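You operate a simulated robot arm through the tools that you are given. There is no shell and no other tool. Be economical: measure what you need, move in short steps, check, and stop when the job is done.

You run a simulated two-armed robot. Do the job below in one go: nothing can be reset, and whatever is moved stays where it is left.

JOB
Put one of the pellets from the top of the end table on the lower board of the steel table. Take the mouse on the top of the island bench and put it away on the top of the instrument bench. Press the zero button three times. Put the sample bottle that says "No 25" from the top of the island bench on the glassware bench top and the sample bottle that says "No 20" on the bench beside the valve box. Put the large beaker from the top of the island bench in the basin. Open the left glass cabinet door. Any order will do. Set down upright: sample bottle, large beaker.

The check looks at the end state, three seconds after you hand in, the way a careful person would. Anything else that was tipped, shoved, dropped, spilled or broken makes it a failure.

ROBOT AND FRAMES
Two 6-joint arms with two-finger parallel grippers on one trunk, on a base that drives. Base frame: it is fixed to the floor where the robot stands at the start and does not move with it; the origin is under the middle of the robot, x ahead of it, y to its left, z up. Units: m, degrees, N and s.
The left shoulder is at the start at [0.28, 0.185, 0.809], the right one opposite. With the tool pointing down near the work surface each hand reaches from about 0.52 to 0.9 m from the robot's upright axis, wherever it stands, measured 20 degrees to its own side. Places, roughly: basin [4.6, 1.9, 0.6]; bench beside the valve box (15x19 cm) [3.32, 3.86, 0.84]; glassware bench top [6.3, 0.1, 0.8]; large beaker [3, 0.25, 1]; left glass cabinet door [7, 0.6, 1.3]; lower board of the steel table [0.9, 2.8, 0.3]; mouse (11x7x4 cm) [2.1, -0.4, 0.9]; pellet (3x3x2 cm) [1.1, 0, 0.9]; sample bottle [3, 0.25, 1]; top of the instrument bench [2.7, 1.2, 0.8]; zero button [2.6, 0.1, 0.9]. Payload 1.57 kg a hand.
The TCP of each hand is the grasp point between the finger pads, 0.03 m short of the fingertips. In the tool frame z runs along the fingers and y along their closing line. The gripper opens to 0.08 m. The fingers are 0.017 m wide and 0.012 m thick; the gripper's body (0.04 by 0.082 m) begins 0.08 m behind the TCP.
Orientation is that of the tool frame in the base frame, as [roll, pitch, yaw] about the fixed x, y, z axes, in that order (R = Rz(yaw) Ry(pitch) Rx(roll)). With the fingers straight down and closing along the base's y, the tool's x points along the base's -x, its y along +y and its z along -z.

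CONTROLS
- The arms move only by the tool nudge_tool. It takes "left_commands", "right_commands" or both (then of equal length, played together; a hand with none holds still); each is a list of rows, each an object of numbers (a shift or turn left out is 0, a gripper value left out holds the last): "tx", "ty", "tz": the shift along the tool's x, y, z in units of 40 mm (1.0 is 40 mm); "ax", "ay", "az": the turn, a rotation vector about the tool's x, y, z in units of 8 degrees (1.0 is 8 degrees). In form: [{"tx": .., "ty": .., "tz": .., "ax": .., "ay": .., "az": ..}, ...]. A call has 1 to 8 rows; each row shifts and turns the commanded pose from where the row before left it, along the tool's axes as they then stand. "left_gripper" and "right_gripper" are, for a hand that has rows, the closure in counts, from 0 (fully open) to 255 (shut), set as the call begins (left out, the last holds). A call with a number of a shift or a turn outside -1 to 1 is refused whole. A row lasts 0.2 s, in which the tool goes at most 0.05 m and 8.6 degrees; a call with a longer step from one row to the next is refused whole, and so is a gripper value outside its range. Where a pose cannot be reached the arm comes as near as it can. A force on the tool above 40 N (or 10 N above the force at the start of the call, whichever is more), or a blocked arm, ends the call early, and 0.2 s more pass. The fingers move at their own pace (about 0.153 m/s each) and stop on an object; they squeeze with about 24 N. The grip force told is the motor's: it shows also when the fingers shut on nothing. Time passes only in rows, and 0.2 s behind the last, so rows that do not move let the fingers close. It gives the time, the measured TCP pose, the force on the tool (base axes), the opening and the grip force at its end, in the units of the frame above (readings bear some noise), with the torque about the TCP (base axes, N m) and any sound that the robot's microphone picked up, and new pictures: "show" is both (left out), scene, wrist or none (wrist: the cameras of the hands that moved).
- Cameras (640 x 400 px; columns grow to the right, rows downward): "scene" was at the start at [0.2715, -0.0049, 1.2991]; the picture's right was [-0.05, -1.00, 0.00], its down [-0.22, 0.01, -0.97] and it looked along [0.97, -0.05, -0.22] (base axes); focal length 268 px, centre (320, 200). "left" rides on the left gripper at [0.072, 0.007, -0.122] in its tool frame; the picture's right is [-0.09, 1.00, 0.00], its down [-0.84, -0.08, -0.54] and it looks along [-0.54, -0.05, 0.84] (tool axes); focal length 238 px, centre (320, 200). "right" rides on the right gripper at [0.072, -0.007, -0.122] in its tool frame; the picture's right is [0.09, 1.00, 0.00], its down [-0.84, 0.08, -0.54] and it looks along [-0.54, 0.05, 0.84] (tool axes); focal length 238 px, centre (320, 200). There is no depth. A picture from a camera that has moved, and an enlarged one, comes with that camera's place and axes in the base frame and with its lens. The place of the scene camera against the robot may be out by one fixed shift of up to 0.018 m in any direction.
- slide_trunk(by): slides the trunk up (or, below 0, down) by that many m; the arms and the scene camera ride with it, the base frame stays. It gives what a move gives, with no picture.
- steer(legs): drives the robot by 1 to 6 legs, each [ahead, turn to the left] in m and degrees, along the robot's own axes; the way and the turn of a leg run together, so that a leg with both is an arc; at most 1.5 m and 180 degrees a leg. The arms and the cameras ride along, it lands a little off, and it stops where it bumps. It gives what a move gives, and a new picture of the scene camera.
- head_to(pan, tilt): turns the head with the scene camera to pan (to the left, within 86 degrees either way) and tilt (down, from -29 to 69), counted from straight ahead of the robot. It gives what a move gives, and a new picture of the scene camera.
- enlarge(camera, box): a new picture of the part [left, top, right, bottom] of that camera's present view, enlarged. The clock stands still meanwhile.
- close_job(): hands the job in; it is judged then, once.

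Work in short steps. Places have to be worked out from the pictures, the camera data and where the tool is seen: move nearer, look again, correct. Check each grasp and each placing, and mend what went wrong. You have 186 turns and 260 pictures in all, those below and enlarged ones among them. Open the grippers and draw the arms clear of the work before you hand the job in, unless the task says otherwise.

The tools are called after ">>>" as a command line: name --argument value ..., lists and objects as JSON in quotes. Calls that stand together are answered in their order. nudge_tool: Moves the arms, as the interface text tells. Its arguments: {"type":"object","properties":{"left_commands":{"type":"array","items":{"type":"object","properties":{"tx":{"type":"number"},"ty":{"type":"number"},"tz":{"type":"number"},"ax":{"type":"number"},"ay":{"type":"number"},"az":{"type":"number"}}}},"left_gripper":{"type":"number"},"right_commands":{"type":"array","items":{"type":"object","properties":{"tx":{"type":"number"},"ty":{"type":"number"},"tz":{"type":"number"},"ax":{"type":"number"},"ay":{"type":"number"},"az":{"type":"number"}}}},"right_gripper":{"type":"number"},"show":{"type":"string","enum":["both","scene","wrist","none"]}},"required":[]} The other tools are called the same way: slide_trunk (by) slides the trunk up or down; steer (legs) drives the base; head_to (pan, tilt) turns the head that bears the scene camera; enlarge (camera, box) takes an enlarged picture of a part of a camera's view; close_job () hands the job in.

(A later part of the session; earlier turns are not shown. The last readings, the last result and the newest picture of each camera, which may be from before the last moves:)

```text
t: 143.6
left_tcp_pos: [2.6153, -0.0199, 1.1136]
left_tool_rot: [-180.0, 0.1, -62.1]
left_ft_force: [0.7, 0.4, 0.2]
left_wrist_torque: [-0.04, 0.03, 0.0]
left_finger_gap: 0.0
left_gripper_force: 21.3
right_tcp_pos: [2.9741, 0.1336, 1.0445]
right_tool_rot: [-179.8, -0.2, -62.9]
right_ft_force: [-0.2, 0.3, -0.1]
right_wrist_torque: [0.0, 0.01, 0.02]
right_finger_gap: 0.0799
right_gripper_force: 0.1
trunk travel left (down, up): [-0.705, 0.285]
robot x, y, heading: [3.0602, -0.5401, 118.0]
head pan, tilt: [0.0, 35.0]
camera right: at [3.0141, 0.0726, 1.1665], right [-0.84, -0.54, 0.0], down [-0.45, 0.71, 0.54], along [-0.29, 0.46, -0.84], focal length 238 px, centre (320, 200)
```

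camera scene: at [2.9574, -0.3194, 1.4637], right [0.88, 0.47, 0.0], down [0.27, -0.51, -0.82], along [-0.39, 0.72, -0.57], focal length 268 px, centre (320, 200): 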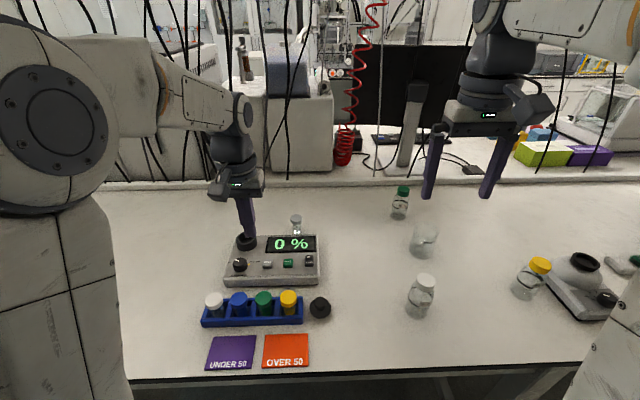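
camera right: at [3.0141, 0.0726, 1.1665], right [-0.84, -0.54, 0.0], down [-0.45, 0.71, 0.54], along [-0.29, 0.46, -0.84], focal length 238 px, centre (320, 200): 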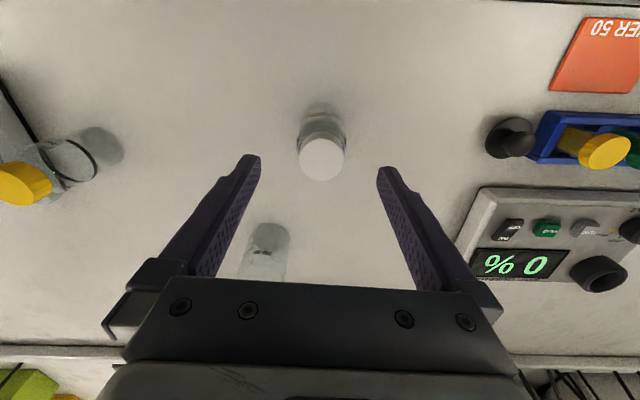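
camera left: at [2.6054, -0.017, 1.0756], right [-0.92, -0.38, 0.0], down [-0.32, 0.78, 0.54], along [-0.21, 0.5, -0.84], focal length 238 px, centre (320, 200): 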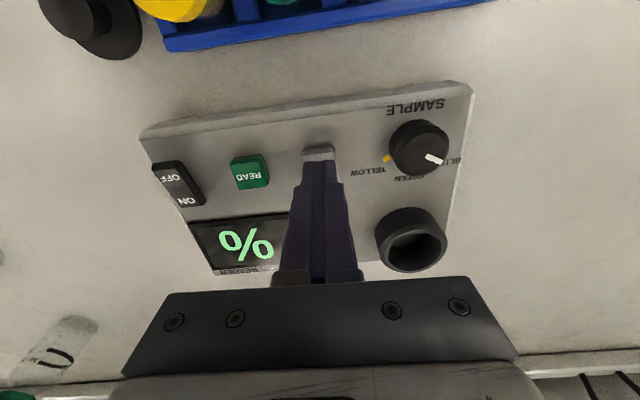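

Aligned. I lower to z≈0.945 around the body and close.

>>> nudge_tool --right_commands '[{"tz": 0.85}, {"tz": 0.85}, {"tz": 0.8}]' --show "none"

>>> nudge_tool --right_commands '[{}, {}, {}]' --right_gripper 255 --show "wrist"

```text
t: 144.4
left_tcp_pos: [2.6144, -0.0209, 1.115]
left_tool_rot: [-180.0, 0.1, -62.2]
left_ft_force: [-0.6, 0.2, 0.0]
left_wrist_torque: [0.02, 0.02, 0.0]
left_finger_gap: 0.0
left_gripper_force: 21.1
right_tcp_pos: [2.9745, 0.132, 0.9457]
right_tool_rot: [-179.9, -0.1, -62.9]
right_ft_force: [0.5, 1.1, 0.3]
right_wrist_torque: [0.0, 0.0, 0.0]
right_finger_gap: 0.0799
right_gripper_force: 0.0
trunk travel left (down, up): [-0.705, 0.285]
robot x, y, heading: [3.0576, -0.539, 118.3]
head pan, tilt: [0.0, 35.0]
```

```text
t: 145.2
left_tcp_pos: [2.6152, -0.021, 1.1144]
left_tool_rot: [-179.9, 0.1, -62.1]
left_ft_force: [0.2, -0.1, -0.1]
left_wrist_torque: [0.0, -0.04, -0.02]
left_finger_gap: 0.0001
left_gripper_force: 21.2
right_tcp_pos: [2.9749, 0.1325, 0.9453]
right_tool_rot: [-179.9, 0.0, -62.9]
right_ft_force: [-0.4, 1.1, -0.1]
right_wrist_torque: [0.04, 0.01, 0.02]
right_finger_gap: 0.0534
right_gripper_force: 24.0
trunk travel left (down, up): [-0.705, 0.285]
robot x, y, heading: [3.0577, -0.5391, 118.3]
head pan, tilt: [0.0, 35.0]
camera right: at [3.014, 0.0718, 1.0668], right [-0.84, -0.54, 0.0], down [-0.45, 0.71, 0.54], along [-0.29, 0.46, -0.84], focal length 238 px, centre (320, 200)
```

right: 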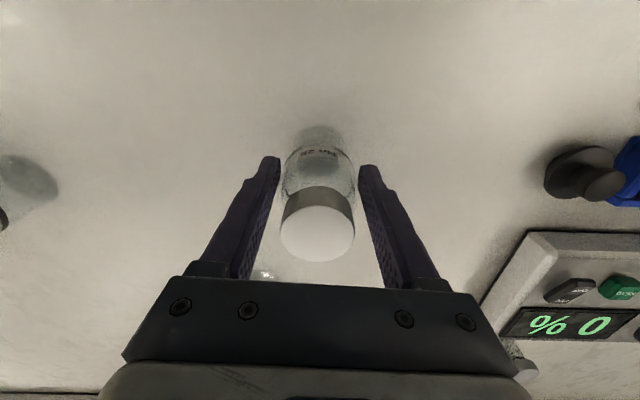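

Bottle gripped (53 mm). I lift it, pull it back, then turn the robot 40° right so the beaker comes into the left hand's zone.

>>> nudge_tool --right_commands '[{"tz": -1}, {"tz": -1}, {"tz": -1}, {"tz": -1}, {"tz": -1}, {"tz": -1}, {"tz": -1}, {"tz": -0.5, "tx": 0.8}]' --left_commands '[{"tz": -0.5}, {"tz": -0.5}, {"tz": -0.5}, {}, {}, {}, {}, {}]' --left_gripper 0 --show "none"

>>> steer --legs '[[0, -40]]'

```text
t: 147.0
left_tcp_pos: [2.6151, -0.0196, 1.173]
left_tool_rot: [180.0, 0.1, -62.2]
left_ft_force: [-0.9, -0.1, 0.1]
left_wrist_torque: [-0.01, -0.01, -0.03]
left_finger_gap: 0.08
left_gripper_force: 0.0
right_tcp_pos: [2.989, 0.1047, 1.2464]
right_tool_rot: [-179.8, -0.1, -62.9]
right_ft_force: [0.3, -0.7, -1.2]
right_wrist_torque: [-0.05, -0.01, 0.0]
right_finger_gap: 0.0532
right_gripper_force: 24.7
trunk travel left (down, up): [-0.705, 0.285]
robot x, y, heading: [3.056, -0.536, 118.2]
head pan, tilt: [0.0, 35.0]
```

```text
t: 149.2
left_tcp_pos: [3.0523, 0.1425, 1.1742]
left_tool_rot: [-180.0, 0.1, -102.0]
left_ft_force: [-0.4, 0.1, -0.5]
left_wrist_torque: [-0.03, 0.0, -0.01]
left_finger_gap: 0.08
left_gripper_force: 0.0
right_tcp_pos: [3.4188, -0.0027, 1.2463]
right_tool_rot: [-180.0, -0.1, -102.9]
right_ft_force: [-0.6, 0.0, -1.1]
right_wrist_torque: [-0.03, -0.01, 0.01]
right_finger_gap: 0.0526
right_gripper_force: 24.5
trunk travel left (down, up): [-0.705, 0.285]
robot x, y, heading: [3.057, -0.5367, 78.2]
head pan, tilt: [0.0, 35.0]
camera scene: at [3.1259, -0.2957, 1.4637], right [0.98, -0.21, 0.0], down [-0.12, -0.56, -0.82], along [0.17, 0.8, -0.57], focal length 268 px, centre (320, 200)
```

scene: 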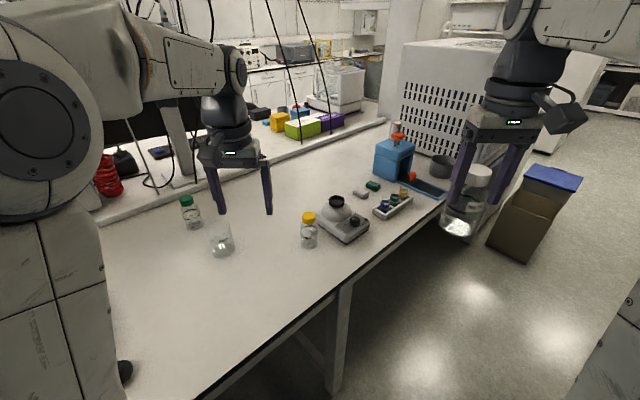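

Beaker is now front-left. I bring the left hand above it at z≈1.13 and look.

>>> nudge_tool --left_commands '[{"tx": -0.7, "ty": 0.58, "tz": 0.2}, {"tx": -0.7, "ty": 0.58, "tz": 0.2}, {"tx": -0.7, "ty": 0.58, "tz": 0.2}, {"tx": -0.7, "ty": 0.58, "tz": 0.2}, {"tx": -0.7, "ty": 0.58, "tz": 0.2}, {"tx": -0.6, "ty": 0.58, "tz": 0.2}]'

```text
t: 150.6
left_tcp_pos: [2.9502, 0.3321, 1.1258]
left_tool_rot: [-180.0, 0.0, -102.1]
left_ft_force: [0.3, 0.3, 0.1]
left_wrist_torque: [0.01, -0.01, -0.01]
left_finger_gap: 0.0801
left_gripper_force: 0.0
right_tcp_pos: [3.4185, -0.0026, 1.2462]
right_tool_rot: [-179.9, -0.1, -102.9]
right_ft_force: [-0.1, -0.4, -1.8]
right_wrist_torque: [0.02, 0.04, -0.03]
right_finger_gap: 0.0525
right_gripper_force: 24.1
trunk travel left (down, up): [-0.705, 0.285]
robot x, y, heading: [3.0576, -0.539, 78.4]
head pan, tilt: [0.0, 35.0]
camera scene: at [3.126, -0.2959, 1.4637], right [0.98, -0.21, 0.0], down [-0.12, -0.56, -0.82], along [0.17, 0.8, -0.57], focal length 268 px, centre (320, 200)
camera left: at [2.9292, 0.2617, 1.2481], right [-0.95, 0.3, 0.0], down [0.25, 0.8, 0.54], along [0.16, 0.52, -0.84], focal length 238 px, centre (320, 200)
```

scene: 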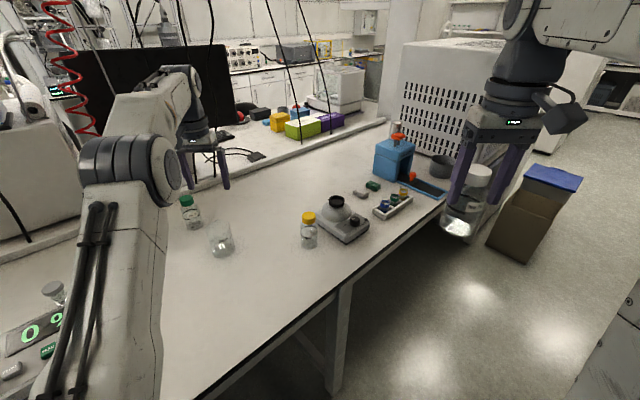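
left: 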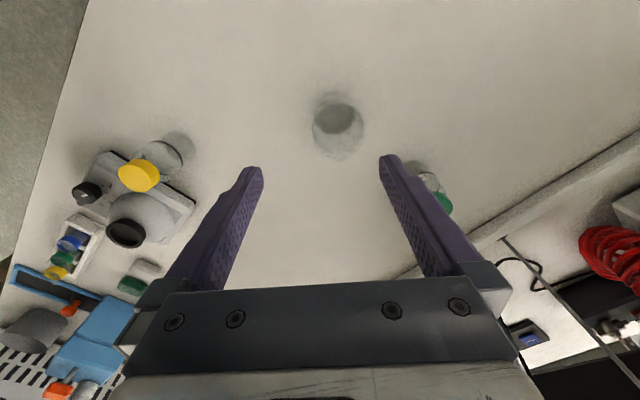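

Beaker at about (2.932, 0.359), diameter ~6.5 cm. I shift and lower to 1.04 for a finer look.

>>> nudge_tool --left_commands '[{"tx": -0.28, "ty": 0.29, "tz": 0.8}, {"tx": -0.28, "ty": 0.29, "tz": 0.8}, {"tz": 0.4}]' --show "wrist"

>>> enlarge --camera "left" --box '[220, 80, 460, 230]'

```text
t: 151.4
left_tcp_pos: [2.9332, 0.359, 1.0465]
left_tool_rot: [179.9, 0.2, -102.2]
left_ft_force: [0.0, -0.1, 0.6]
left_wrist_torque: [-0.02, 0.0, -0.01]
left_finger_gap: 0.0798
left_gripper_force: 0.1
right_tcp_pos: [3.4174, -0.0025, 1.245]
right_tool_rot: [-179.8, -0.1, -102.9]
right_ft_force: [-0.2, 0.3, -2.0]
right_wrist_torque: [-0.04, 0.0, 0.01]
right_finger_gap: 0.0525
right_gripper_force: 24.3
trunk travel left (down, up): [-0.705, 0.285]
robot x, y, heading: [3.0561, -0.5414, 78.0]
head pan, tilt: [0.0, 35.0]
camera left: at [2.9109, 0.2888, 1.1679], right [-0.95, 0.3, 0.0], down [0.25, 0.8, 0.54], along [0.16, 0.52, -0.84], focal length 238 px, centre (320, 200)
```

left: 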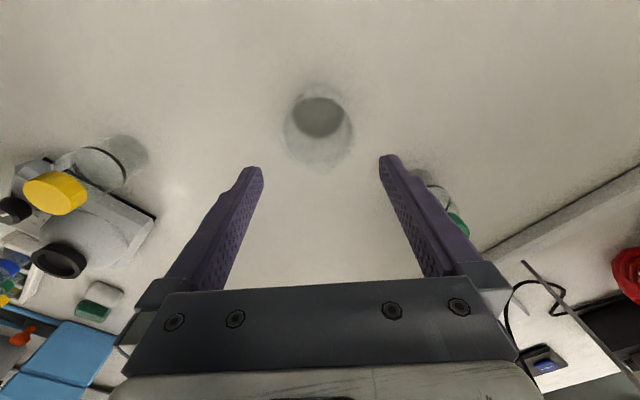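

```text
2.67 times, centred on (340, 155) of left
camera zoom: at [2.9109, 0.2888, 1.1679], right [-0.95, 0.3, 0.0], down [0.25, 0.8, 0.54], along [0.16, 0.52, -0.84], focal length 636 px, centre (267, 320)
```

zoom: 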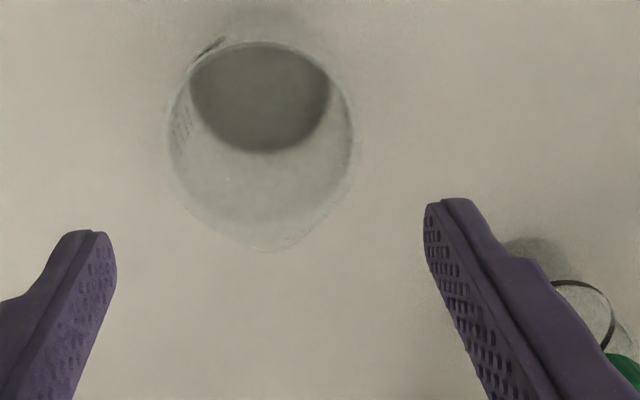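

Centred to within 2 mm; rim about z 0.955. I lower to z≈0.925 and close.

>>> nudge_tool --left_commands '[{"tz": 0.8}, {"tz": 0.8}, {"tz": 0.8}, {"tz": 0.62}]' --show "wrist"

>>> nudge_tool --left_commands '[{}, {}, {}]' --left_gripper 255 --show "wrist"

```text
t: 152.4
left_tcp_pos: [2.9327, 0.3576, 0.9239]
left_tool_rot: [-180.0, 0.1, -102.2]
left_ft_force: [0.8, -0.7, 0.4]
left_wrist_torque: [-0.03, 0.01, 0.0]
left_finger_gap: 0.0797
left_gripper_force: 0.0
right_tcp_pos: [3.419, -0.0024, 1.2468]
right_tool_rot: [-179.9, -0.1, -103.0]
right_ft_force: [0.0, -0.6, -0.5]
right_wrist_torque: [-0.04, -0.05, 0.0]
right_finger_gap: 0.0525
right_gripper_force: 24.0
trunk travel left (down, up): [-0.705, 0.285]
robot x, y, heading: [3.0567, -0.5376, 78.2]
head pan, tilt: [0.0, 35.0]
camera left: at [2.911, 0.2887, 1.047], right [-0.95, 0.3, 0.0], down [0.25, 0.8, 0.54], along [0.16, 0.52, -0.84], focal length 238 px, centre (320, 200)
```

left: 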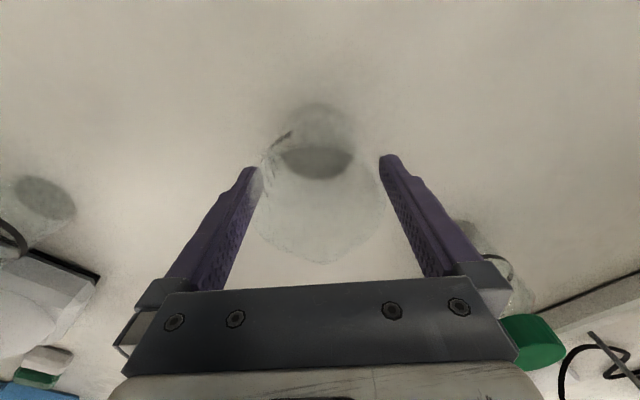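

```text
t: 153.2
left_tcp_pos: [2.9318, 0.3583, 0.9244]
left_tool_rot: [180.0, 0.1, -102.1]
left_ft_force: [-0.1, 0.6, -1.3]
left_wrist_torque: [-0.03, -0.03, 0.02]
left_finger_gap: 0.0693
left_gripper_force: 24.0
right_tcp_pos: [3.4183, -0.003, 1.2462]
right_tool_rot: [-179.8, -0.1, -103.0]
right_ft_force: [0.3, -0.1, -1.5]
right_wrist_torque: [0.01, 0.01, -0.02]
right_finger_gap: 0.0524
right_gripper_force: 24.1
trunk travel left (down, up): [-0.705, 0.285]
robot x, y, heading: [3.0541, -0.537, 78.0]
head pan, tilt: [0.0, 35.0]
camera left: at [2.911, 0.2888, 1.0472], right [-0.95, 0.3, 0.0], down [0.25, 0.8, 0.54], along [0.16, 0.52, -0.84], focal length 238 px, centre (320, 200)
```

left: 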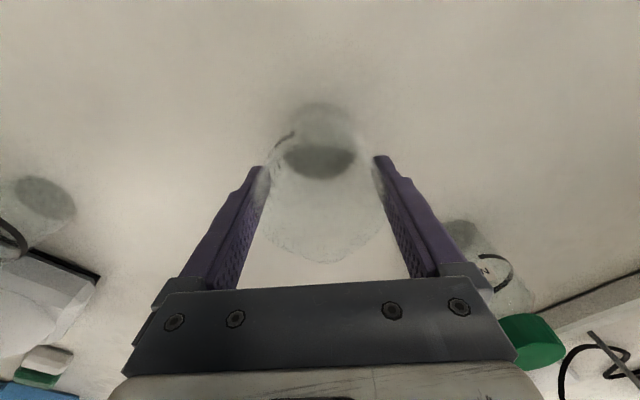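

Beaker gripped (69 mm). I lift it, draw it back, turn along the aisle and drive on with both items.

>>> nudge_tool --left_commands '[{"tz": -1}, {"tz": -1}, {"tz": -1}, {"tz": -1}, {"tz": -1}, {"tz": -1}, {"tz": -1}, {"tx": 1}]' --show "wrist"

>>> nudge_tool --left_commands '[{"tx": 1}, {"tx": 1}, {"tx": 1}, {"tx": 1}, {"tx": 1}]' --show "none"

>>> steer --legs '[[0, -55], [1.3, 0], [0, 4.5]]'

>>> head_to --pan 0 --tilt 20

```text
t: 155.0
left_tcp_pos: [2.925, 0.2865, 1.1782]
left_tool_rot: [-180.0, 0.1, -102.1]
left_ft_force: [0.0, -0.3, -1.1]
left_wrist_torque: [-0.06, 0.03, -0.01]
left_finger_gap: 0.0694
left_gripper_force: 23.8
left hand out of reach, approached as far as the arm can: row 5, 6, 7
right_tcp_pos: [3.4188, 0.0003, 1.2455]
right_tool_rot: [-179.9, -0.2, -103.0]
right_ft_force: [-0.8, 0.6, -1.7]
right_wrist_torque: [-0.08, 0.02, -0.01]
right_finger_gap: 0.0524
right_gripper_force: 23.8
trunk travel left (down, up): [-0.705, 0.285]
robot x, y, heading: [3.0603, -0.5369, 78.3]
head pan, tilt: [0.0, 35.0]
camera left: at [2.9027, 0.2173, 1.3001], right [-0.95, 0.3, 0.0], down [0.25, 0.8, 0.54], along [0.16, 0.52, -0.84], focal length 238 px, centre (320, 200)
```

left: 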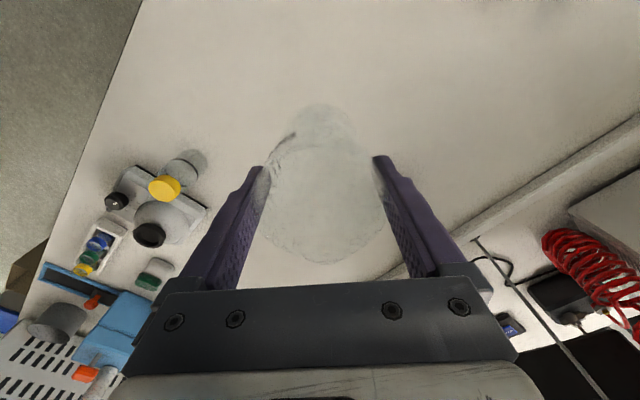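

```text
t: 156.2
left_tcp_pos: [2.8827, 0.0907, 1.1771]
left_tool_rot: [-180.0, 0.0, -102.1]
left_ft_force: [0.1, 0.2, -0.1]
left_wrist_torque: [-0.01, -0.04, 0.0]
left_finger_gap: 0.0694
left_gripper_force: 23.8
right_tcp_pos: [3.4188, -0.0022, 1.2458]
right_tool_rot: [-179.9, -0.1, -102.9]
right_ft_force: [0.0, 0.1, -1.3]
right_wrist_torque: [-0.03, 0.0, -0.01]
right_finger_gap: 0.0524
right_gripper_force: 23.7
trunk travel left (down, up): [-0.705, 0.285]
robot x, y, heading: [3.0574, -0.5344, 78.1]
head pan, tilt: [0.0, 35.0]
```

```text
t: 165.7
left_tcp_pos: [4.6377, 0.4799, 1.1787]
left_tool_rot: [-180.0, 0.1, -153.5]
left_ft_force: [-0.2, -0.3, -1.2]
left_wrist_torque: [0.04, 0.0, 0.0]
left_finger_gap: 0.0692
left_gripper_force: 24.4
right_tcp_pos: [4.8998, 0.0016, 1.2463]
right_tool_rot: [-179.9, -0.1, -154.3]
right_ft_force: [0.1, -0.5, -1.8]
right_wrist_torque: [0.03, 0.0, -0.02]
right_finger_gap: 0.052
right_gripper_force: 24.0
trunk travel left (down, up): [-0.705, 0.285]
robot x, y, heading: [4.259, -0.0501, 26.5]
head pan, tilt: [0.0, 35.0]
camera scene: at [4.4954, 0.0625, 1.4637], right [0.45, -0.89, 0.0], down [-0.51, -0.26, -0.82], along [0.73, 0.37, -0.57], focal length 268 px, centre (320, 200)
```

scene: 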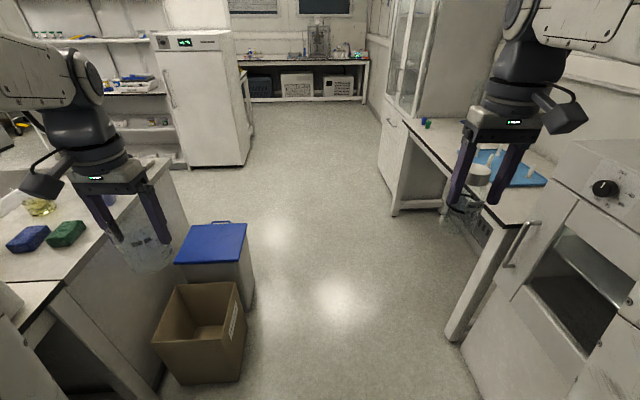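

```text
t: 166.5
left_tcp_pos: [4.6383, 0.4795, 1.1791]
left_tool_rot: [180.0, 0.1, -153.5]
left_ft_force: [-0.2, 0.1, -1.6]
left_wrist_torque: [0.04, 0.0, 0.01]
left_finger_gap: 0.0694
left_gripper_force: 23.8
right_tcp_pos: [4.8995, 0.0015, 1.2462]
right_tool_rot: [-179.9, -0.1, -154.4]
right_ft_force: [-0.2, -0.1, -1.1]
right_wrist_torque: [0.03, 0.03, -0.04]
right_finger_gap: 0.0519
right_gripper_force: 24.1
trunk travel left (down, up): [-0.705, 0.285]
robot x, y, heading: [4.258, -0.0467, 26.5]
head pan, tilt: [0.0, 20.0]
camera scene: at [4.4998, 0.0649, 1.4875], right [0.45, -0.89, 0.0], down [-0.31, -0.15, -0.94], along [0.84, 0.42, -0.34], focal length 268 px, centre (320, 200)
```

scene: 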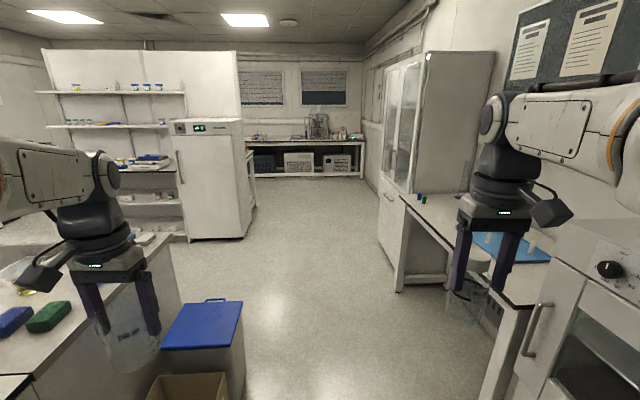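

I see the glassware bench on the right with a blue mat, and the glass cabinet beyond. I enlarge the bench area.

>>> enlarge --camera "scene" --box '[370, 50, 580, 320]'

```text
1.48 times, centred on (475, 185) of scene
camera zoom: at [4.4998, 0.0649, 1.4875], right [0.45, -0.89, 0.0], down [-0.31, -0.15, -0.94], along [0.84, 0.42, -0.34], focal length 397 px, centre (90, 222)
```

zoom: 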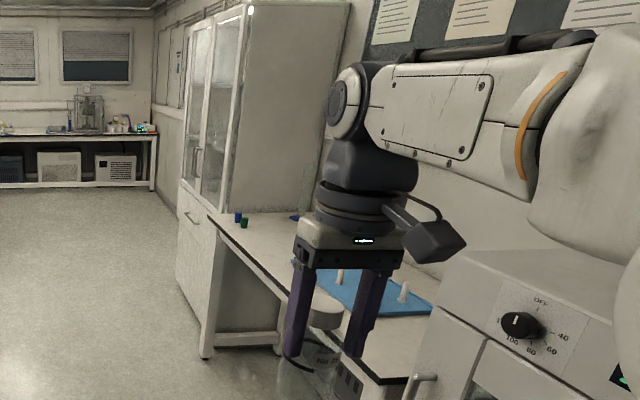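

Free space lies between the blue mat and the small vials near the cabinet. I drive up and angle toward it so the right hand can place No 25.

>>> steer --legs '[[0, -4.5], [1.35, 0], [0, -34]]'

>>> head_to --pan -10 --tilt 35

```text
t: 175.3
left_tcp_pos: [6.1293, 0.6359, 1.1772]
left_tool_rot: [180.0, 0.2, 168.2]
left_ft_force: [0.5, -0.2, -0.6]
left_wrist_torque: [-0.02, 0.01, -0.02]
left_finger_gap: 0.0694
left_gripper_force: 23.8
right_tcp_pos: [6.0377, 0.0999, 1.2459]
right_tool_rot: [-179.9, -0.1, 167.2]
right_ft_force: [-0.4, -0.3, -1.2]
right_wrist_torque: [0.02, 0.0, -0.01]
right_finger_gap: 0.0509
right_gripper_force: 23.6
trunk travel left (down, up): [-0.705, 0.285]
robot x, y, heading: [5.5, 0.4596, -11.9]
head pan, tilt: [0.0, 20.0]
camera scene: at [5.7676, 0.4083, 1.4875], right [-0.21, -0.98, 0.0], down [-0.33, 0.07, -0.94], along [0.92, -0.19, -0.34], focal length 268 px, centre (320, 200)
```

scene: 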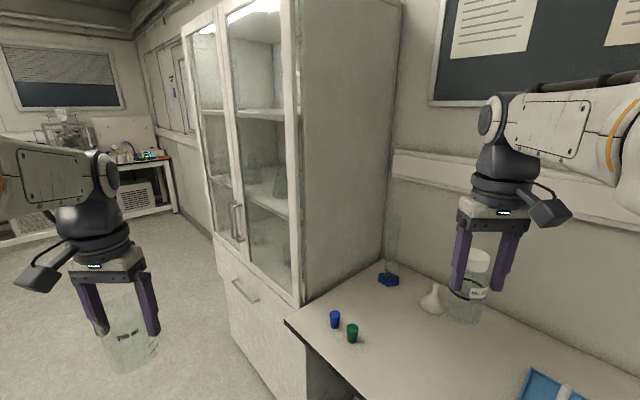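

```text
t: 176.1
left_tcp_pos: [6.1293, 0.6361, 1.1788]
left_tool_rot: [-179.9, 0.1, 168.1]
left_ft_force: [-0.1, -0.5, -1.7]
left_wrist_torque: [-0.04, 0.01, 0.0]
left_finger_gap: 0.0693
left_gripper_force: 24.3
right_tcp_pos: [6.0384, 0.1, 1.2461]
right_tool_rot: [-179.9, 0.0, 167.3]
right_ft_force: [0.0, -0.9, -1.5]
right_wrist_torque: [0.04, 0.02, -0.04]
right_finger_gap: 0.0506
right_gripper_force: 23.7
trunk travel left (down, up): [-0.705, 0.285]
robot x, y, heading: [5.5009, 0.4582, -11.8]
head pan, tilt: [-10.0, 35.0]
camera scene: at [5.7582, 0.3946, 1.4638], right [-0.37, -0.93, 0.0], down [-0.53, 0.21, -0.82], along [0.76, -0.3, -0.57], focal length 268 px, centre (320, 200)
```

scene: 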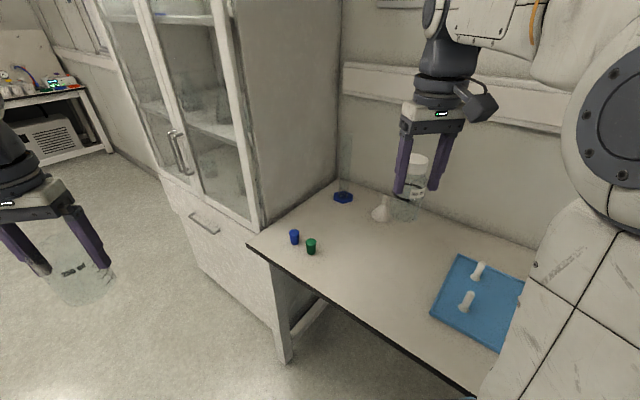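

The right grip gap has crept from 53 to 51 mm, maybe the bottle is slipping. I check the wrist view at once.

>>> nudge_tool --right_commands '[{"tx": -0.4, "tz": 0.5}]' --show "wrist"

```text
t: 176.5
left_tcp_pos: [6.128, 0.6357, 1.1789]
left_tool_rot: [180.0, 0.1, 168.1]
left_ft_force: [0.6, 0.0, -0.2]
left_wrist_torque: [-0.01, -0.04, 0.0]
left_finger_gap: 0.0692
left_gripper_force: 24.4
right_tcp_pos: [6.0528, 0.0956, 1.2254]
right_tool_rot: [-179.9, 0.0, 167.2]
right_ft_force: [-0.4, 0.0, 0.0]
right_wrist_torque: [0.02, -0.01, -0.02]
right_finger_gap: 0.0506
right_gripper_force: 24.0
trunk travel left (down, up): [-0.705, 0.285]
robot x, y, heading: [5.5028, 0.4577, -12.0]
head pan, tilt: [-10.0, 35.0]
camera right: at [5.9827, 0.1054, 1.3471], right [0.13, 0.99, 0.0], down [0.83, -0.11, 0.54], along [0.54, -0.07, -0.84], focal length 238 px, centre (320, 200)
```

right: 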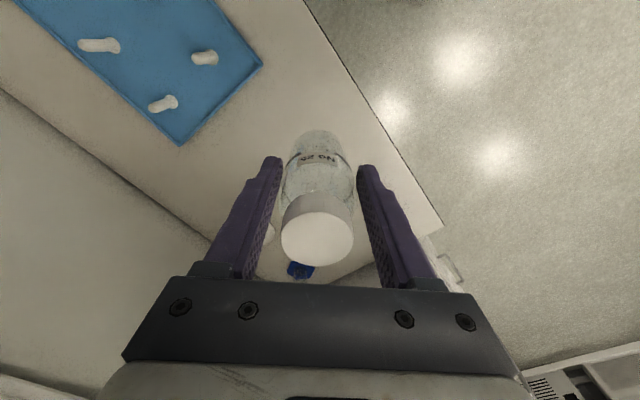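

Only a few mm of slip so far. I move over the free spot (6.25, 0.03) and lower partway.

>>> nudge_tool --right_commands '[{"tx": -0.87, "ty": -0.09, "tz": 0.7}, {"tx": -0.87, "ty": -0.09, "tz": 0.7}, {"tx": -0.87, "ty": -0.09, "tz": 0.7}, {"tx": -0.87, "ty": -0.09, "tz": 0.7}, {"tx": -0.87, "ty": -0.09, "tz": 0.7}, {"tx": -0.87, "ty": -0.09, "tz": 0.7}]'

```text
t: 177.9
left_tcp_pos: [6.1282, 0.6357, 1.1783]
left_tool_rot: [-179.9, 0.1, 168.1]
left_ft_force: [-0.4, 0.5, -0.9]
left_wrist_torque: [0.0, 0.01, 0.0]
left_finger_gap: 0.0694
left_gripper_force: 23.8
right_tcp_pos: [6.2528, 0.0296, 1.0551]
right_tool_rot: [-179.9, -0.2, 167.3]
right_ft_force: [-0.1, 0.3, -1.3]
right_wrist_torque: [0.03, 0.0, -0.01]
right_finger_gap: 0.0502
right_gripper_force: 24.2
trunk travel left (down, up): [-0.705, 0.285]
robot x, y, heading: [5.5009, 0.4631, -11.7]
head pan, tilt: [-10.0, 35.0]
camera scene: at [5.7579, 0.3946, 1.4637], right [-0.37, -0.93, 0.0], down [-0.53, 0.21, -0.82], along [0.76, -0.31, -0.57], focal length 268 px, centre (320, 200)
camera right: at [6.1818, 0.0395, 1.1762], right [0.13, 0.99, 0.0], down [0.83, -0.11, 0.54], along [0.54, -0.07, -0.84], focal length 238 px, centre (320, 200)
```

scene: 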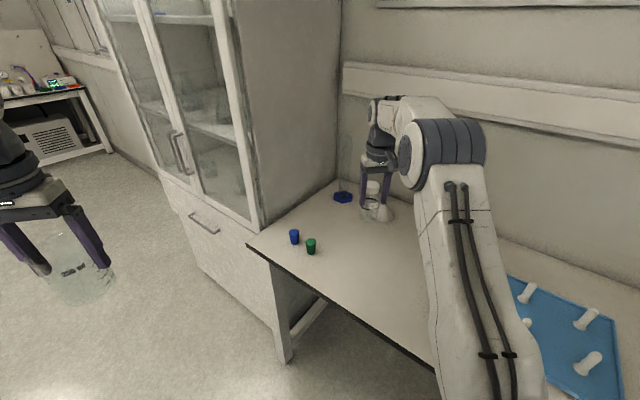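
right: 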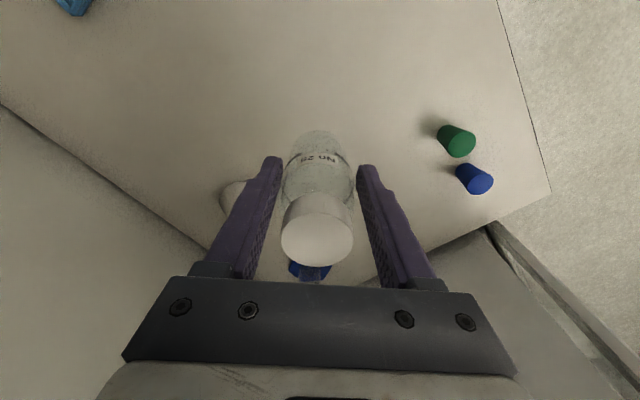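

The spot is clear. Bench top seems ~0.86; I lower 8 cm, then creep to contact.

>>> nudge_tool --right_commands '[{"tz": 0.7}, {"tz": 0.7}, {"tz": 0.6}]' --show "wrist"

>>> nudge_tool --right_commands '[{"tz": 0.15}, {"tz": 0.15}]' --show "none"

```text
t: 178.7
left_tcp_pos: [6.1285, 0.6345, 1.1789]
left_tool_rot: [179.9, 0.0, 168.0]
left_ft_force: [0.0, -0.9, -1.1]
left_wrist_torque: [-0.03, 0.0, -0.02]
left_finger_gap: 0.0692
left_gripper_force: 24.0
right_tcp_pos: [6.2523, 0.0306, 0.9769]
right_tool_rot: [-179.9, -0.1, 167.4]
right_ft_force: [-0.4, 0.2, -0.8]
right_wrist_torque: [-0.01, 0.04, -0.02]
right_finger_gap: 0.0502
right_gripper_force: 23.6
trunk travel left (down, up): [-0.705, 0.285]
robot x, y, heading: [5.5041, 0.4587, -11.8]
head pan, tilt: [-10.0, 35.0]
camera right: at [6.1811, 0.039, 1.0971], right [0.13, 0.99, 0.0], down [0.83, -0.11, 0.54], along [0.54, -0.07, -0.84], focal length 238 px, centre (320, 200)
```

right: 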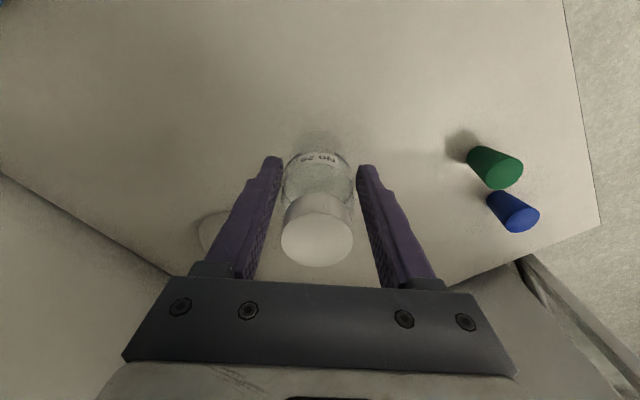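

```text
t: 179.3
left_tcp_pos: [6.1297, 0.6358, 1.1777]
left_tool_rot: [-179.9, 0.1, 168.1]
left_ft_force: [0.7, 0.3, -0.4]
left_wrist_torque: [-0.02, -0.01, 0.0]
left_finger_gap: 0.0692
left_gripper_force: 24.3
right_tcp_pos: [6.2517, 0.0291, 0.9649]
right_tool_rot: [-180.0, -0.3, 167.4]
right_ft_force: [1.1, -0.2, -1.6]
right_wrist_torque: [0.01, 0.04, 0.03]
right_finger_gap: 0.0501
right_gripper_force: 24.4
trunk travel left (down, up): [-0.705, 0.285]
robot x, y, heading: [5.4994, 0.4609, -11.8]
head pan, tilt: [-10.0, 35.0]
```

>>> nudge_tool --right_commands '[{"tz": 0.1}, {"tz": 0.1}, {}]' --show "none"

>>> nudge_tool --right_commands '[{"tz": 0.1}, {}]' --show "none"

```text
t: 180.1
left_tcp_pos: [6.1278, 0.635, 1.1784]
left_tool_rot: [-180.0, 0.2, 168.2]
left_ft_force: [-0.6, -0.3, -1.5]
left_wrist_torque: [-0.02, -0.03, 0.0]
left_finger_gap: 0.0695
left_gripper_force: 24.1
right_tcp_pos: [6.2522, 0.0301, 0.956]
right_tool_rot: [-179.9, -0.2, 167.3]
right_ft_force: [0.0, 1.1, -1.6]
right_wrist_torque: [-0.01, 0.01, -0.01]
right_finger_gap: 0.0499
right_gripper_force: 24.1
trunk travel left (down, up): [-0.705, 0.285]
robot x, y, heading: [5.5046, 0.4622, -11.8]
head pan, tilt: [-10.0, 35.0]
```

```text
t: 180.7
left_tcp_pos: [6.1292, 0.6363, 1.1777]
left_tool_rot: [180.0, 0.1, 168.1]
left_ft_force: [0.1, 0.8, -1.8]
left_wrist_torque: [-0.02, 0.01, 0.01]
left_finger_gap: 0.0692
left_gripper_force: 24.5
right_tcp_pos: [6.2526, 0.0293, 0.953]
right_tool_rot: [-179.9, -0.1, 167.4]
right_ft_force: [0.7, -0.1, -0.2]
right_wrist_torque: [-0.02, -0.02, 0.01]
right_finger_gap: 0.0501
right_gripper_force: 24.2
trunk travel left (down, up): [-0.705, 0.285]
robot x, y, heading: [5.498, 0.459, -11.9]
head pan, tilt: [-10.0, 35.0]
```

>>> nudge_tool --right_commands '[{"tz": 0.1}, {"tz": 0.1}, {}]' --show "wrist"

```text
t: 181.5
left_tcp_pos: [6.1283, 0.636, 1.1778]
left_tool_rot: [180.0, 0.1, 168.0]
left_ft_force: [-0.1, -0.3, -0.9]
left_wrist_torque: [0.0, 0.04, -0.04]
left_finger_gap: 0.0691
left_gripper_force: 24.2
right_tcp_pos: [6.2518, 0.0289, 0.9466]
right_tool_rot: [-179.9, 0.0, 167.3]
right_ft_force: [-1.4, 0.4, 3.2]
right_wrist_torque: [0.01, -0.1, 0.01]
right_finger_gap: 0.0501
right_gripper_force: 24.0
trunk travel left (down, up): [-0.705, 0.285]
robot x, y, heading: [5.503, 0.4631, -11.9]
head pan, tilt: [-10.0, 35.0]
camera right: at [6.1812, 0.039, 1.067], right [0.13, 0.99, 0.0], down [0.83, -0.11, 0.54], along [0.54, -0.07, -0.84], focal length 238 px, centre (320, 200)
```

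right: 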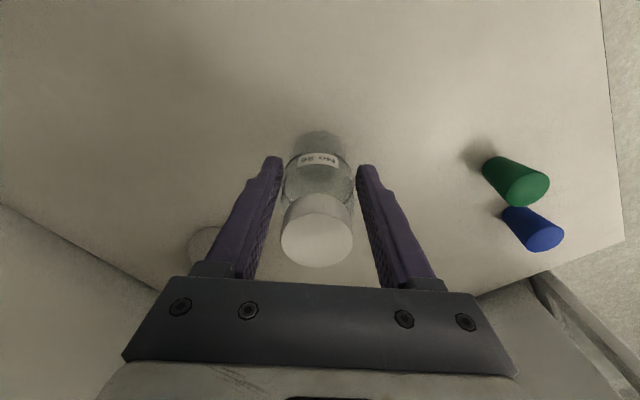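

Contact felt at z 0.947. I press 1 mm more and open.

>>> nudge_tool --right_commands '[{"tz": 0.03}, {}]' --show "none"

>>> nudge_tool --right_commands '[{}, {}, {}]' --right_gripper 0 --show "wrist"

```text
t: 182.1
left_tcp_pos: [6.1277, 0.6354, 1.1789]
left_tool_rot: [180.0, 0.1, 168.1]
left_ft_force: [0.9, 1.0, -1.3]
left_wrist_torque: [0.02, -0.02, -0.01]
left_finger_gap: 0.0692
left_gripper_force: 24.3
right_tcp_pos: [6.252, 0.0298, 0.9457]
right_tool_rot: [-179.9, 0.0, 167.3]
right_ft_force: [-4.2, 1.1, 11.1]
right_wrist_torque: [0.08, -0.1, 0.01]
right_finger_gap: 0.05
right_gripper_force: 24.1
trunk travel left (down, up): [-0.705, 0.285]
robot x, y, heading: [5.5013, 0.4641, -11.9]
head pan, tilt: [-10.0, 35.0]
```

```text
t: 182.9
left_tcp_pos: [6.1294, 0.6346, 1.1788]
left_tool_rot: [179.9, 0.1, 168.2]
left_ft_force: [-0.1, 0.4, -1.9]
left_wrist_torque: [0.0, 0.0, 0.01]
left_finger_gap: 0.0695
left_gripper_force: 23.6
right_tcp_pos: [6.2517, 0.0299, 0.9448]
right_tool_rot: [-179.9, 0.0, 167.3]
right_ft_force: [0.2, -1.6, 0.7]
right_wrist_torque: [0.01, -0.01, 0.02]
right_finger_gap: 0.0801
right_gripper_force: 0.0
trunk travel left (down, up): [-0.705, 0.285]
robot x, y, heading: [5.5011, 0.4621, -12.0]
head pan, tilt: [-10.0, 35.0]
camera right: at [6.1814, 0.0391, 1.0654], right [0.13, 0.99, 0.0], down [0.83, -0.11, 0.54], along [0.54, -0.07, -0.84], focal length 238 px, centre (320, 200)
```

right: 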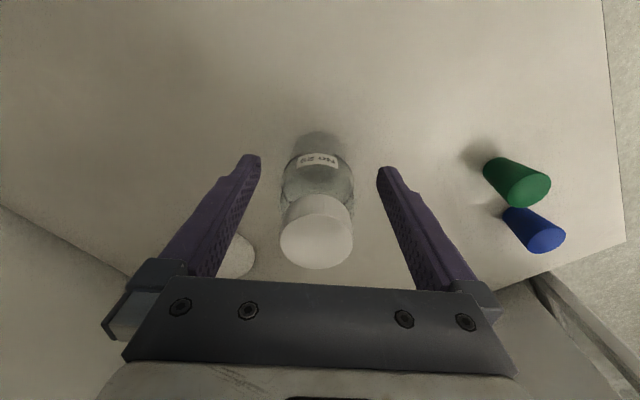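

No 25 stands upright. I lift the right hand clear, pull back, then drive to stand in front of the glass cabinet at an angle.

>>> nudge_tool --right_commands '[{"tz": -1}, {"tz": -1}, {"tz": -1}, {"tz": -1}, {"tz": -1}, {"tz": -1}, {"tx": 1}, {"tx": 1}]' --show "scene"

>>> nudge_tool --right_commands '[{"tx": 1}, {"tx": 1}, {"tx": 1}, {"tx": 1}]' --show "none"

>>> steer --legs '[[0, 58.5], [0.857, 0], [0, -72]]'

>>> head_to --pan -15 --tilt 10

```text
t: 184.7
left_tcp_pos: [6.1292, 0.636, 1.1778]
left_tool_rot: [180.0, 0.2, 168.1]
left_ft_force: [-0.9, -0.2, -0.9]
left_wrist_torque: [0.01, 0.01, 0.0]
left_finger_gap: 0.0694
left_gripper_force: 24.2
right_tcp_pos: [6.1749, 0.0482, 1.1758]
right_tool_rot: [-179.9, -0.1, 167.2]
right_ft_force: [-0.3, 0.5, -0.3]
right_wrist_torque: [0.01, 0.02, 0.01]
right_finger_gap: 0.0798
right_gripper_force: 0.1
right hand out of reach, approached as far as the arm can: row 6
trunk travel left (down, up): [-0.705, 0.285]
robot x, y, heading: [5.4998, 0.4607, -11.8]
head pan, tilt: [-10.0, 35.0]
camera scene: at [5.7584, 0.3945, 1.4637], right [-0.37, -0.93, 0.0], down [-0.53, 0.21, -0.82], along [0.76, -0.3, -0.57], focal length 268 px, centre (320, 200)
```

scene: 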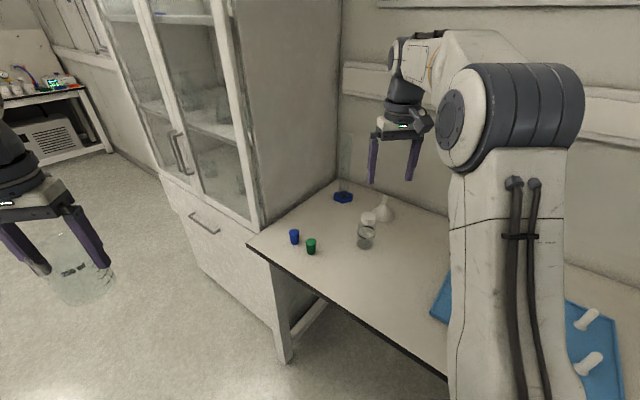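

```text
t: 185.7
left_tcp_pos: [6.1284, 0.6359, 1.1775]
left_tool_rot: [180.0, 0.2, 168.1]
left_ft_force: [0.2, -0.7, -1.1]
left_wrist_torque: [-0.01, 0.03, -0.01]
left_finger_gap: 0.0693
left_gripper_force: 23.5
right_tcp_pos: [6.0182, 0.082, 1.1751]
right_tool_rot: [-179.9, -0.1, 167.3]
right_ft_force: [-0.2, -0.3, -0.3]
right_wrist_torque: [0.01, -0.01, 0.03]
right_finger_gap: 0.0801
right_gripper_force: 0.2
trunk travel left (down, up): [-0.705, 0.285]
robot x, y, heading: [5.502, 0.46, -11.7]
head pan, tilt: [-10.0, 35.0]
```

```text
t: 196.0
left_tcp_pos: [6.738, 1.1121, 1.1775]
left_tool_rot: [179.9, 0.1, 154.5]
left_ft_force: [-1.0, -1.1, -1.5]
left_wrist_torque: [-0.01, 0.01, -0.01]
left_finger_gap: 0.0694
left_gripper_force: 23.9
right_tcp_pos: [6.4997, 0.6005, 1.1751]
right_tool_rot: [-179.9, -0.1, 153.7]
right_ft_force: [-0.7, 0.7, 0.3]
right_wrist_torque: [-0.04, 0.04, 0.03]
right_finger_gap: 0.08
right_gripper_force: 0.0
trunk travel left (down, up): [-0.705, 0.285]
robot x, y, heading: [6.0877, 1.0869, -25.2]
head pan, tilt: [-10.0, 35.0]
camera scene: at [6.3214, 0.9689, 1.4637], right [-0.58, -0.81, 0.0], down [-0.47, 0.33, -0.82], along [0.67, -0.48, -0.57], focal length 268 px, centre (320, 200)
```

scene: 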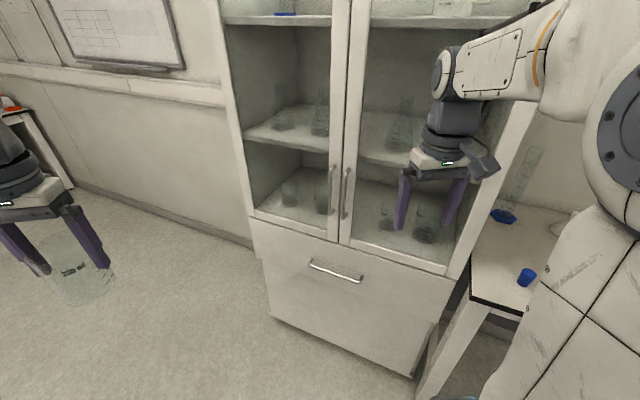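

```text
t: 196.9
left_tcp_pos: [6.7382, 1.1114, 1.1787]
left_tool_rot: [180.0, 0.0, 154.5]
left_ft_force: [-0.6, 0.7, -1.1]
left_wrist_torque: [0.02, 0.04, 0.0]
left_finger_gap: 0.0694
left_gripper_force: 23.7
right_tcp_pos: [6.501, 0.6008, 1.1765]
right_tool_rot: [-179.9, -0.1, 153.7]
right_ft_force: [-0.3, 0.7, 0.3]
right_wrist_torque: [0.02, 0.01, -0.03]
right_finger_gap: 0.0801
right_gripper_force: 0.0
trunk travel left (down, up): [-0.705, 0.285]
robot x, y, heading: [6.0852, 1.0871, -25.7]
head pan, tilt: [-15.0, 10.0]
camera scene: at [6.3204, 0.9595, 1.5038], right [-0.65, -0.76, 0.0], down [-0.13, 0.11, -0.98], along [0.75, -0.64, -0.17], focal length 268 px, centre (320, 200)
```

scene: 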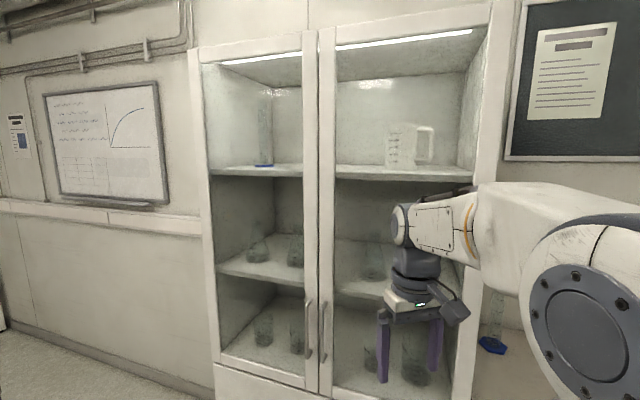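

The two handles are at the middle, z≈1.0–1.1. I turn the right hand horizontal, facing the door square (tool along -62.5°), and look with its camera.

>>> nudge_tool --right_commands '[{"az": 0.9}, {"az": 0.9}, {"az": 0.9}, {"az": 0.9}, {"az": 0.92}, {"ay": -1}, {"ay": -1}, {"ay": -1}]' --show "none"

>>> nudge_tool --right_commands '[{"ay": -1}, {"ay": -1}, {"ay": -1}, {"ay": -1}, {"ay": -1}, {"ay": -1}, {"ay": -1}, {"ay": -1}]'

```text
t: 198.7
left_tcp_pos: [6.7383, 1.1127, 1.1776]
left_tool_rot: [180.0, 0.1, 154.5]
left_ft_force: [-0.2, -0.1, -1.0]
left_wrist_torque: [0.01, 0.03, 0.05]
left_finger_gap: 0.0694
left_gripper_force: 24.4
right_tcp_pos: [6.5008, 0.5996, 1.1768]
right_tool_rot: [-179.9, 24.0, 117.6]
right_ft_force: [-0.1, -0.5, -0.3]
right_wrist_torque: [0.0, 0.01, 0.01]
right_finger_gap: 0.0801
right_gripper_force: 0.0
trunk travel left (down, up): [-0.705, 0.285]
robot x, y, heading: [6.0882, 1.0849, -25.6]
head pan, tilt: [-15.0, 10.0]
```

```text
t: 200.5
left_tcp_pos: [6.7367, 1.1111, 1.1774]
left_tool_rot: [180.0, 0.2, 154.6]
left_ft_force: [1.0, 0.3, -1.6]
left_wrist_torque: [-0.01, 0.01, 0.01]
left_finger_gap: 0.0693
left_gripper_force: 23.8
right_tcp_pos: [6.5886, 0.581, 1.205]
right_tool_rot: [-176.7, 88.0, 120.9]
right_ft_force: [-0.3, -1.1, -0.7]
right_wrist_torque: [0.04, -0.01, -0.05]
right_finger_gap: 0.0801
right_gripper_force: 0.2
right hand out of reach, approached as far as the arm can: row 1, 2, 3, 5, 6, 7, 8
trunk travel left (down, up): [-0.705, 0.285]
robot x, y, heading: [6.0867, 1.0919, -25.4]
head pan, tilt: [-15.0, 10.0]
camera scene: at [6.3202, 0.9596, 1.5039], right [-0.65, -0.76, 0.0], down [-0.13, 0.11, -0.98], along [0.75, -0.64, -0.17], focal length 268 px, centre (320, 200)
camera right: at [6.5253, 0.6886, 1.137], right [0.88, 0.46, -0.09], down [-0.17, 0.49, 0.85], along [0.44, -0.74, 0.51], focal length 238 px, centre (320, 200)
```

scene: 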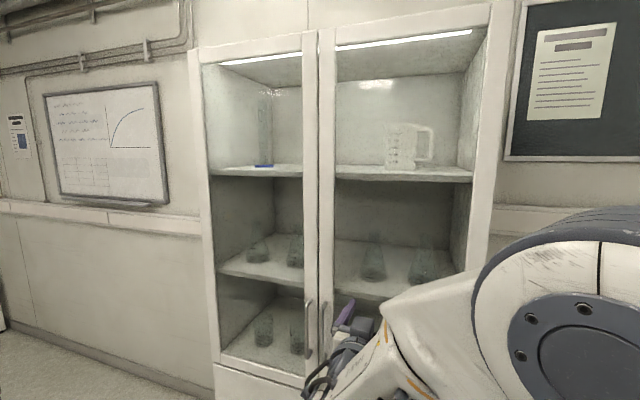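
right: 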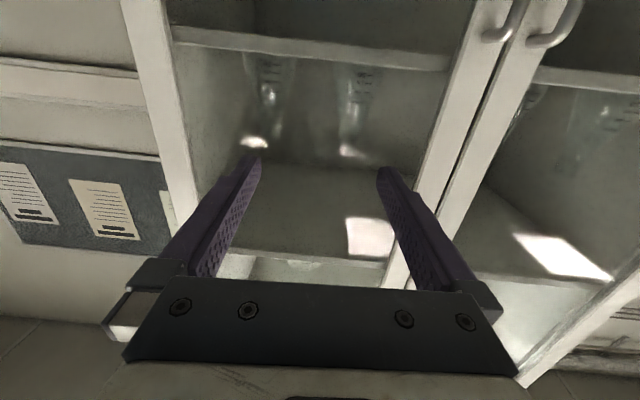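

Triangulating the left-door handle gives about (6.90, 0.51), z 0.91–1.09. It is a bit far, so I drive 0.15 m nearer.

>>> steer --legs '[[0.14, 0]]'

>>> nudge_tool --right_commands '[{"tx": 0.8, "ay": -0.2, "tz": -0.3}, {"tx": 0.8, "tz": -0.3}, {"tx": 0.8, "tz": -0.3}, {"tx": 0.8, "tz": -0.3}, {"tx": 0.8}]'

```text
t: 201.8
left_tcp_pos: [6.8634, 1.0517, 1.1781]
left_tool_rot: [-180.0, 0.1, 154.4]
left_ft_force: [-0.9, -0.1, -0.1]
left_wrist_torque: [0.02, 0.01, -0.03]
left_finger_gap: 0.0693
left_gripper_force: 23.4
right_tcp_pos: [6.7152, 0.5201, 1.2057]
right_tool_rot: [-176.5, 87.9, 121.0]
right_ft_force: [-1.4, -0.5, 0.9]
right_wrist_torque: [0.01, -0.01, 0.0]
right_finger_gap: 0.0803
right_gripper_force: 0.0
trunk travel left (down, up): [-0.705, 0.285]
robot x, y, heading: [6.2142, 1.024, -25.2]
head pan, tilt: [-15.0, 10.0]
camera scene: at [6.4469, 0.8989, 1.5039], right [-0.65, -0.76, 0.0], down [-0.13, 0.11, -0.98], along [0.75, -0.64, -0.17], focal length 268 px, centre (320, 200)
```

scene: 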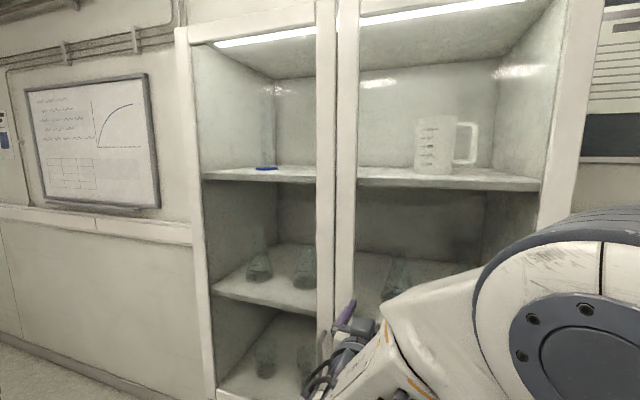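

```text
t: 203.0
left_tcp_pos: [6.8649, 1.0505, 1.1788]
left_tool_rot: [-180.0, 0.2, 154.4]
left_ft_force: [-0.2, 0.7, -1.7]
left_wrist_torque: [-0.02, -0.02, -0.02]
left_finger_gap: 0.0695
left_gripper_force: 24.5
right_tcp_pos: [6.7517, 0.5699, 1.0932]
right_tool_rot: [-153.1, 89.4, 144.0]
right_ft_force: [-0.2, -1.1, -0.2]
right_wrist_torque: [0.0, 0.03, 0.0]
right_finger_gap: 0.0799
right_gripper_force: 0.0
right hand out of reach, approached as far as the arm can: row 1, 2, 3, 4, 5
trunk travel left (down, up): [-0.705, 0.285]
robot x, y, heading: [6.2146, 1.0272, -25.8]
head pan, tilt: [-15.0, 10.0]
camera scene: at [6.447, 0.8988, 1.5039], right [-0.65, -0.76, 0.0], down [-0.13, 0.11, -0.98], along [0.75, -0.64, -0.17], focal length 268 px, centre (320, 200)
camera right: at [6.6901, 0.6747, 1.022], right [0.88, 0.46, -0.1], down [-0.17, 0.51, 0.84], along [0.43, -0.73, 0.53], focal length 238 px, centre (320, 200)
```

scene: 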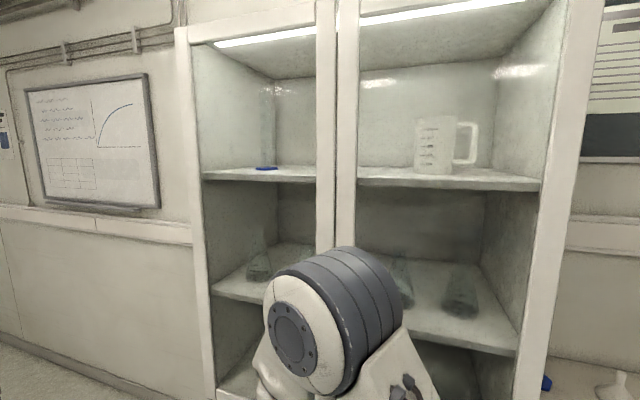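
right: 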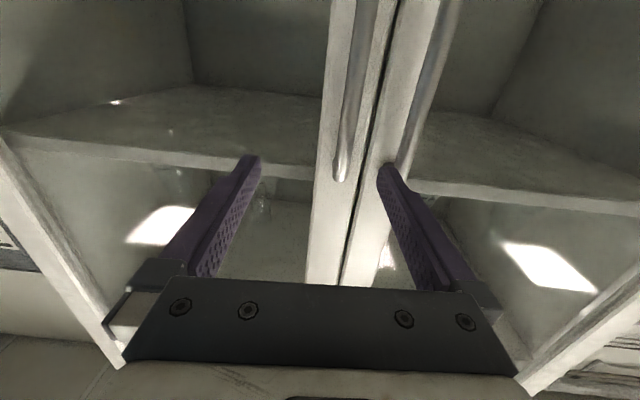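

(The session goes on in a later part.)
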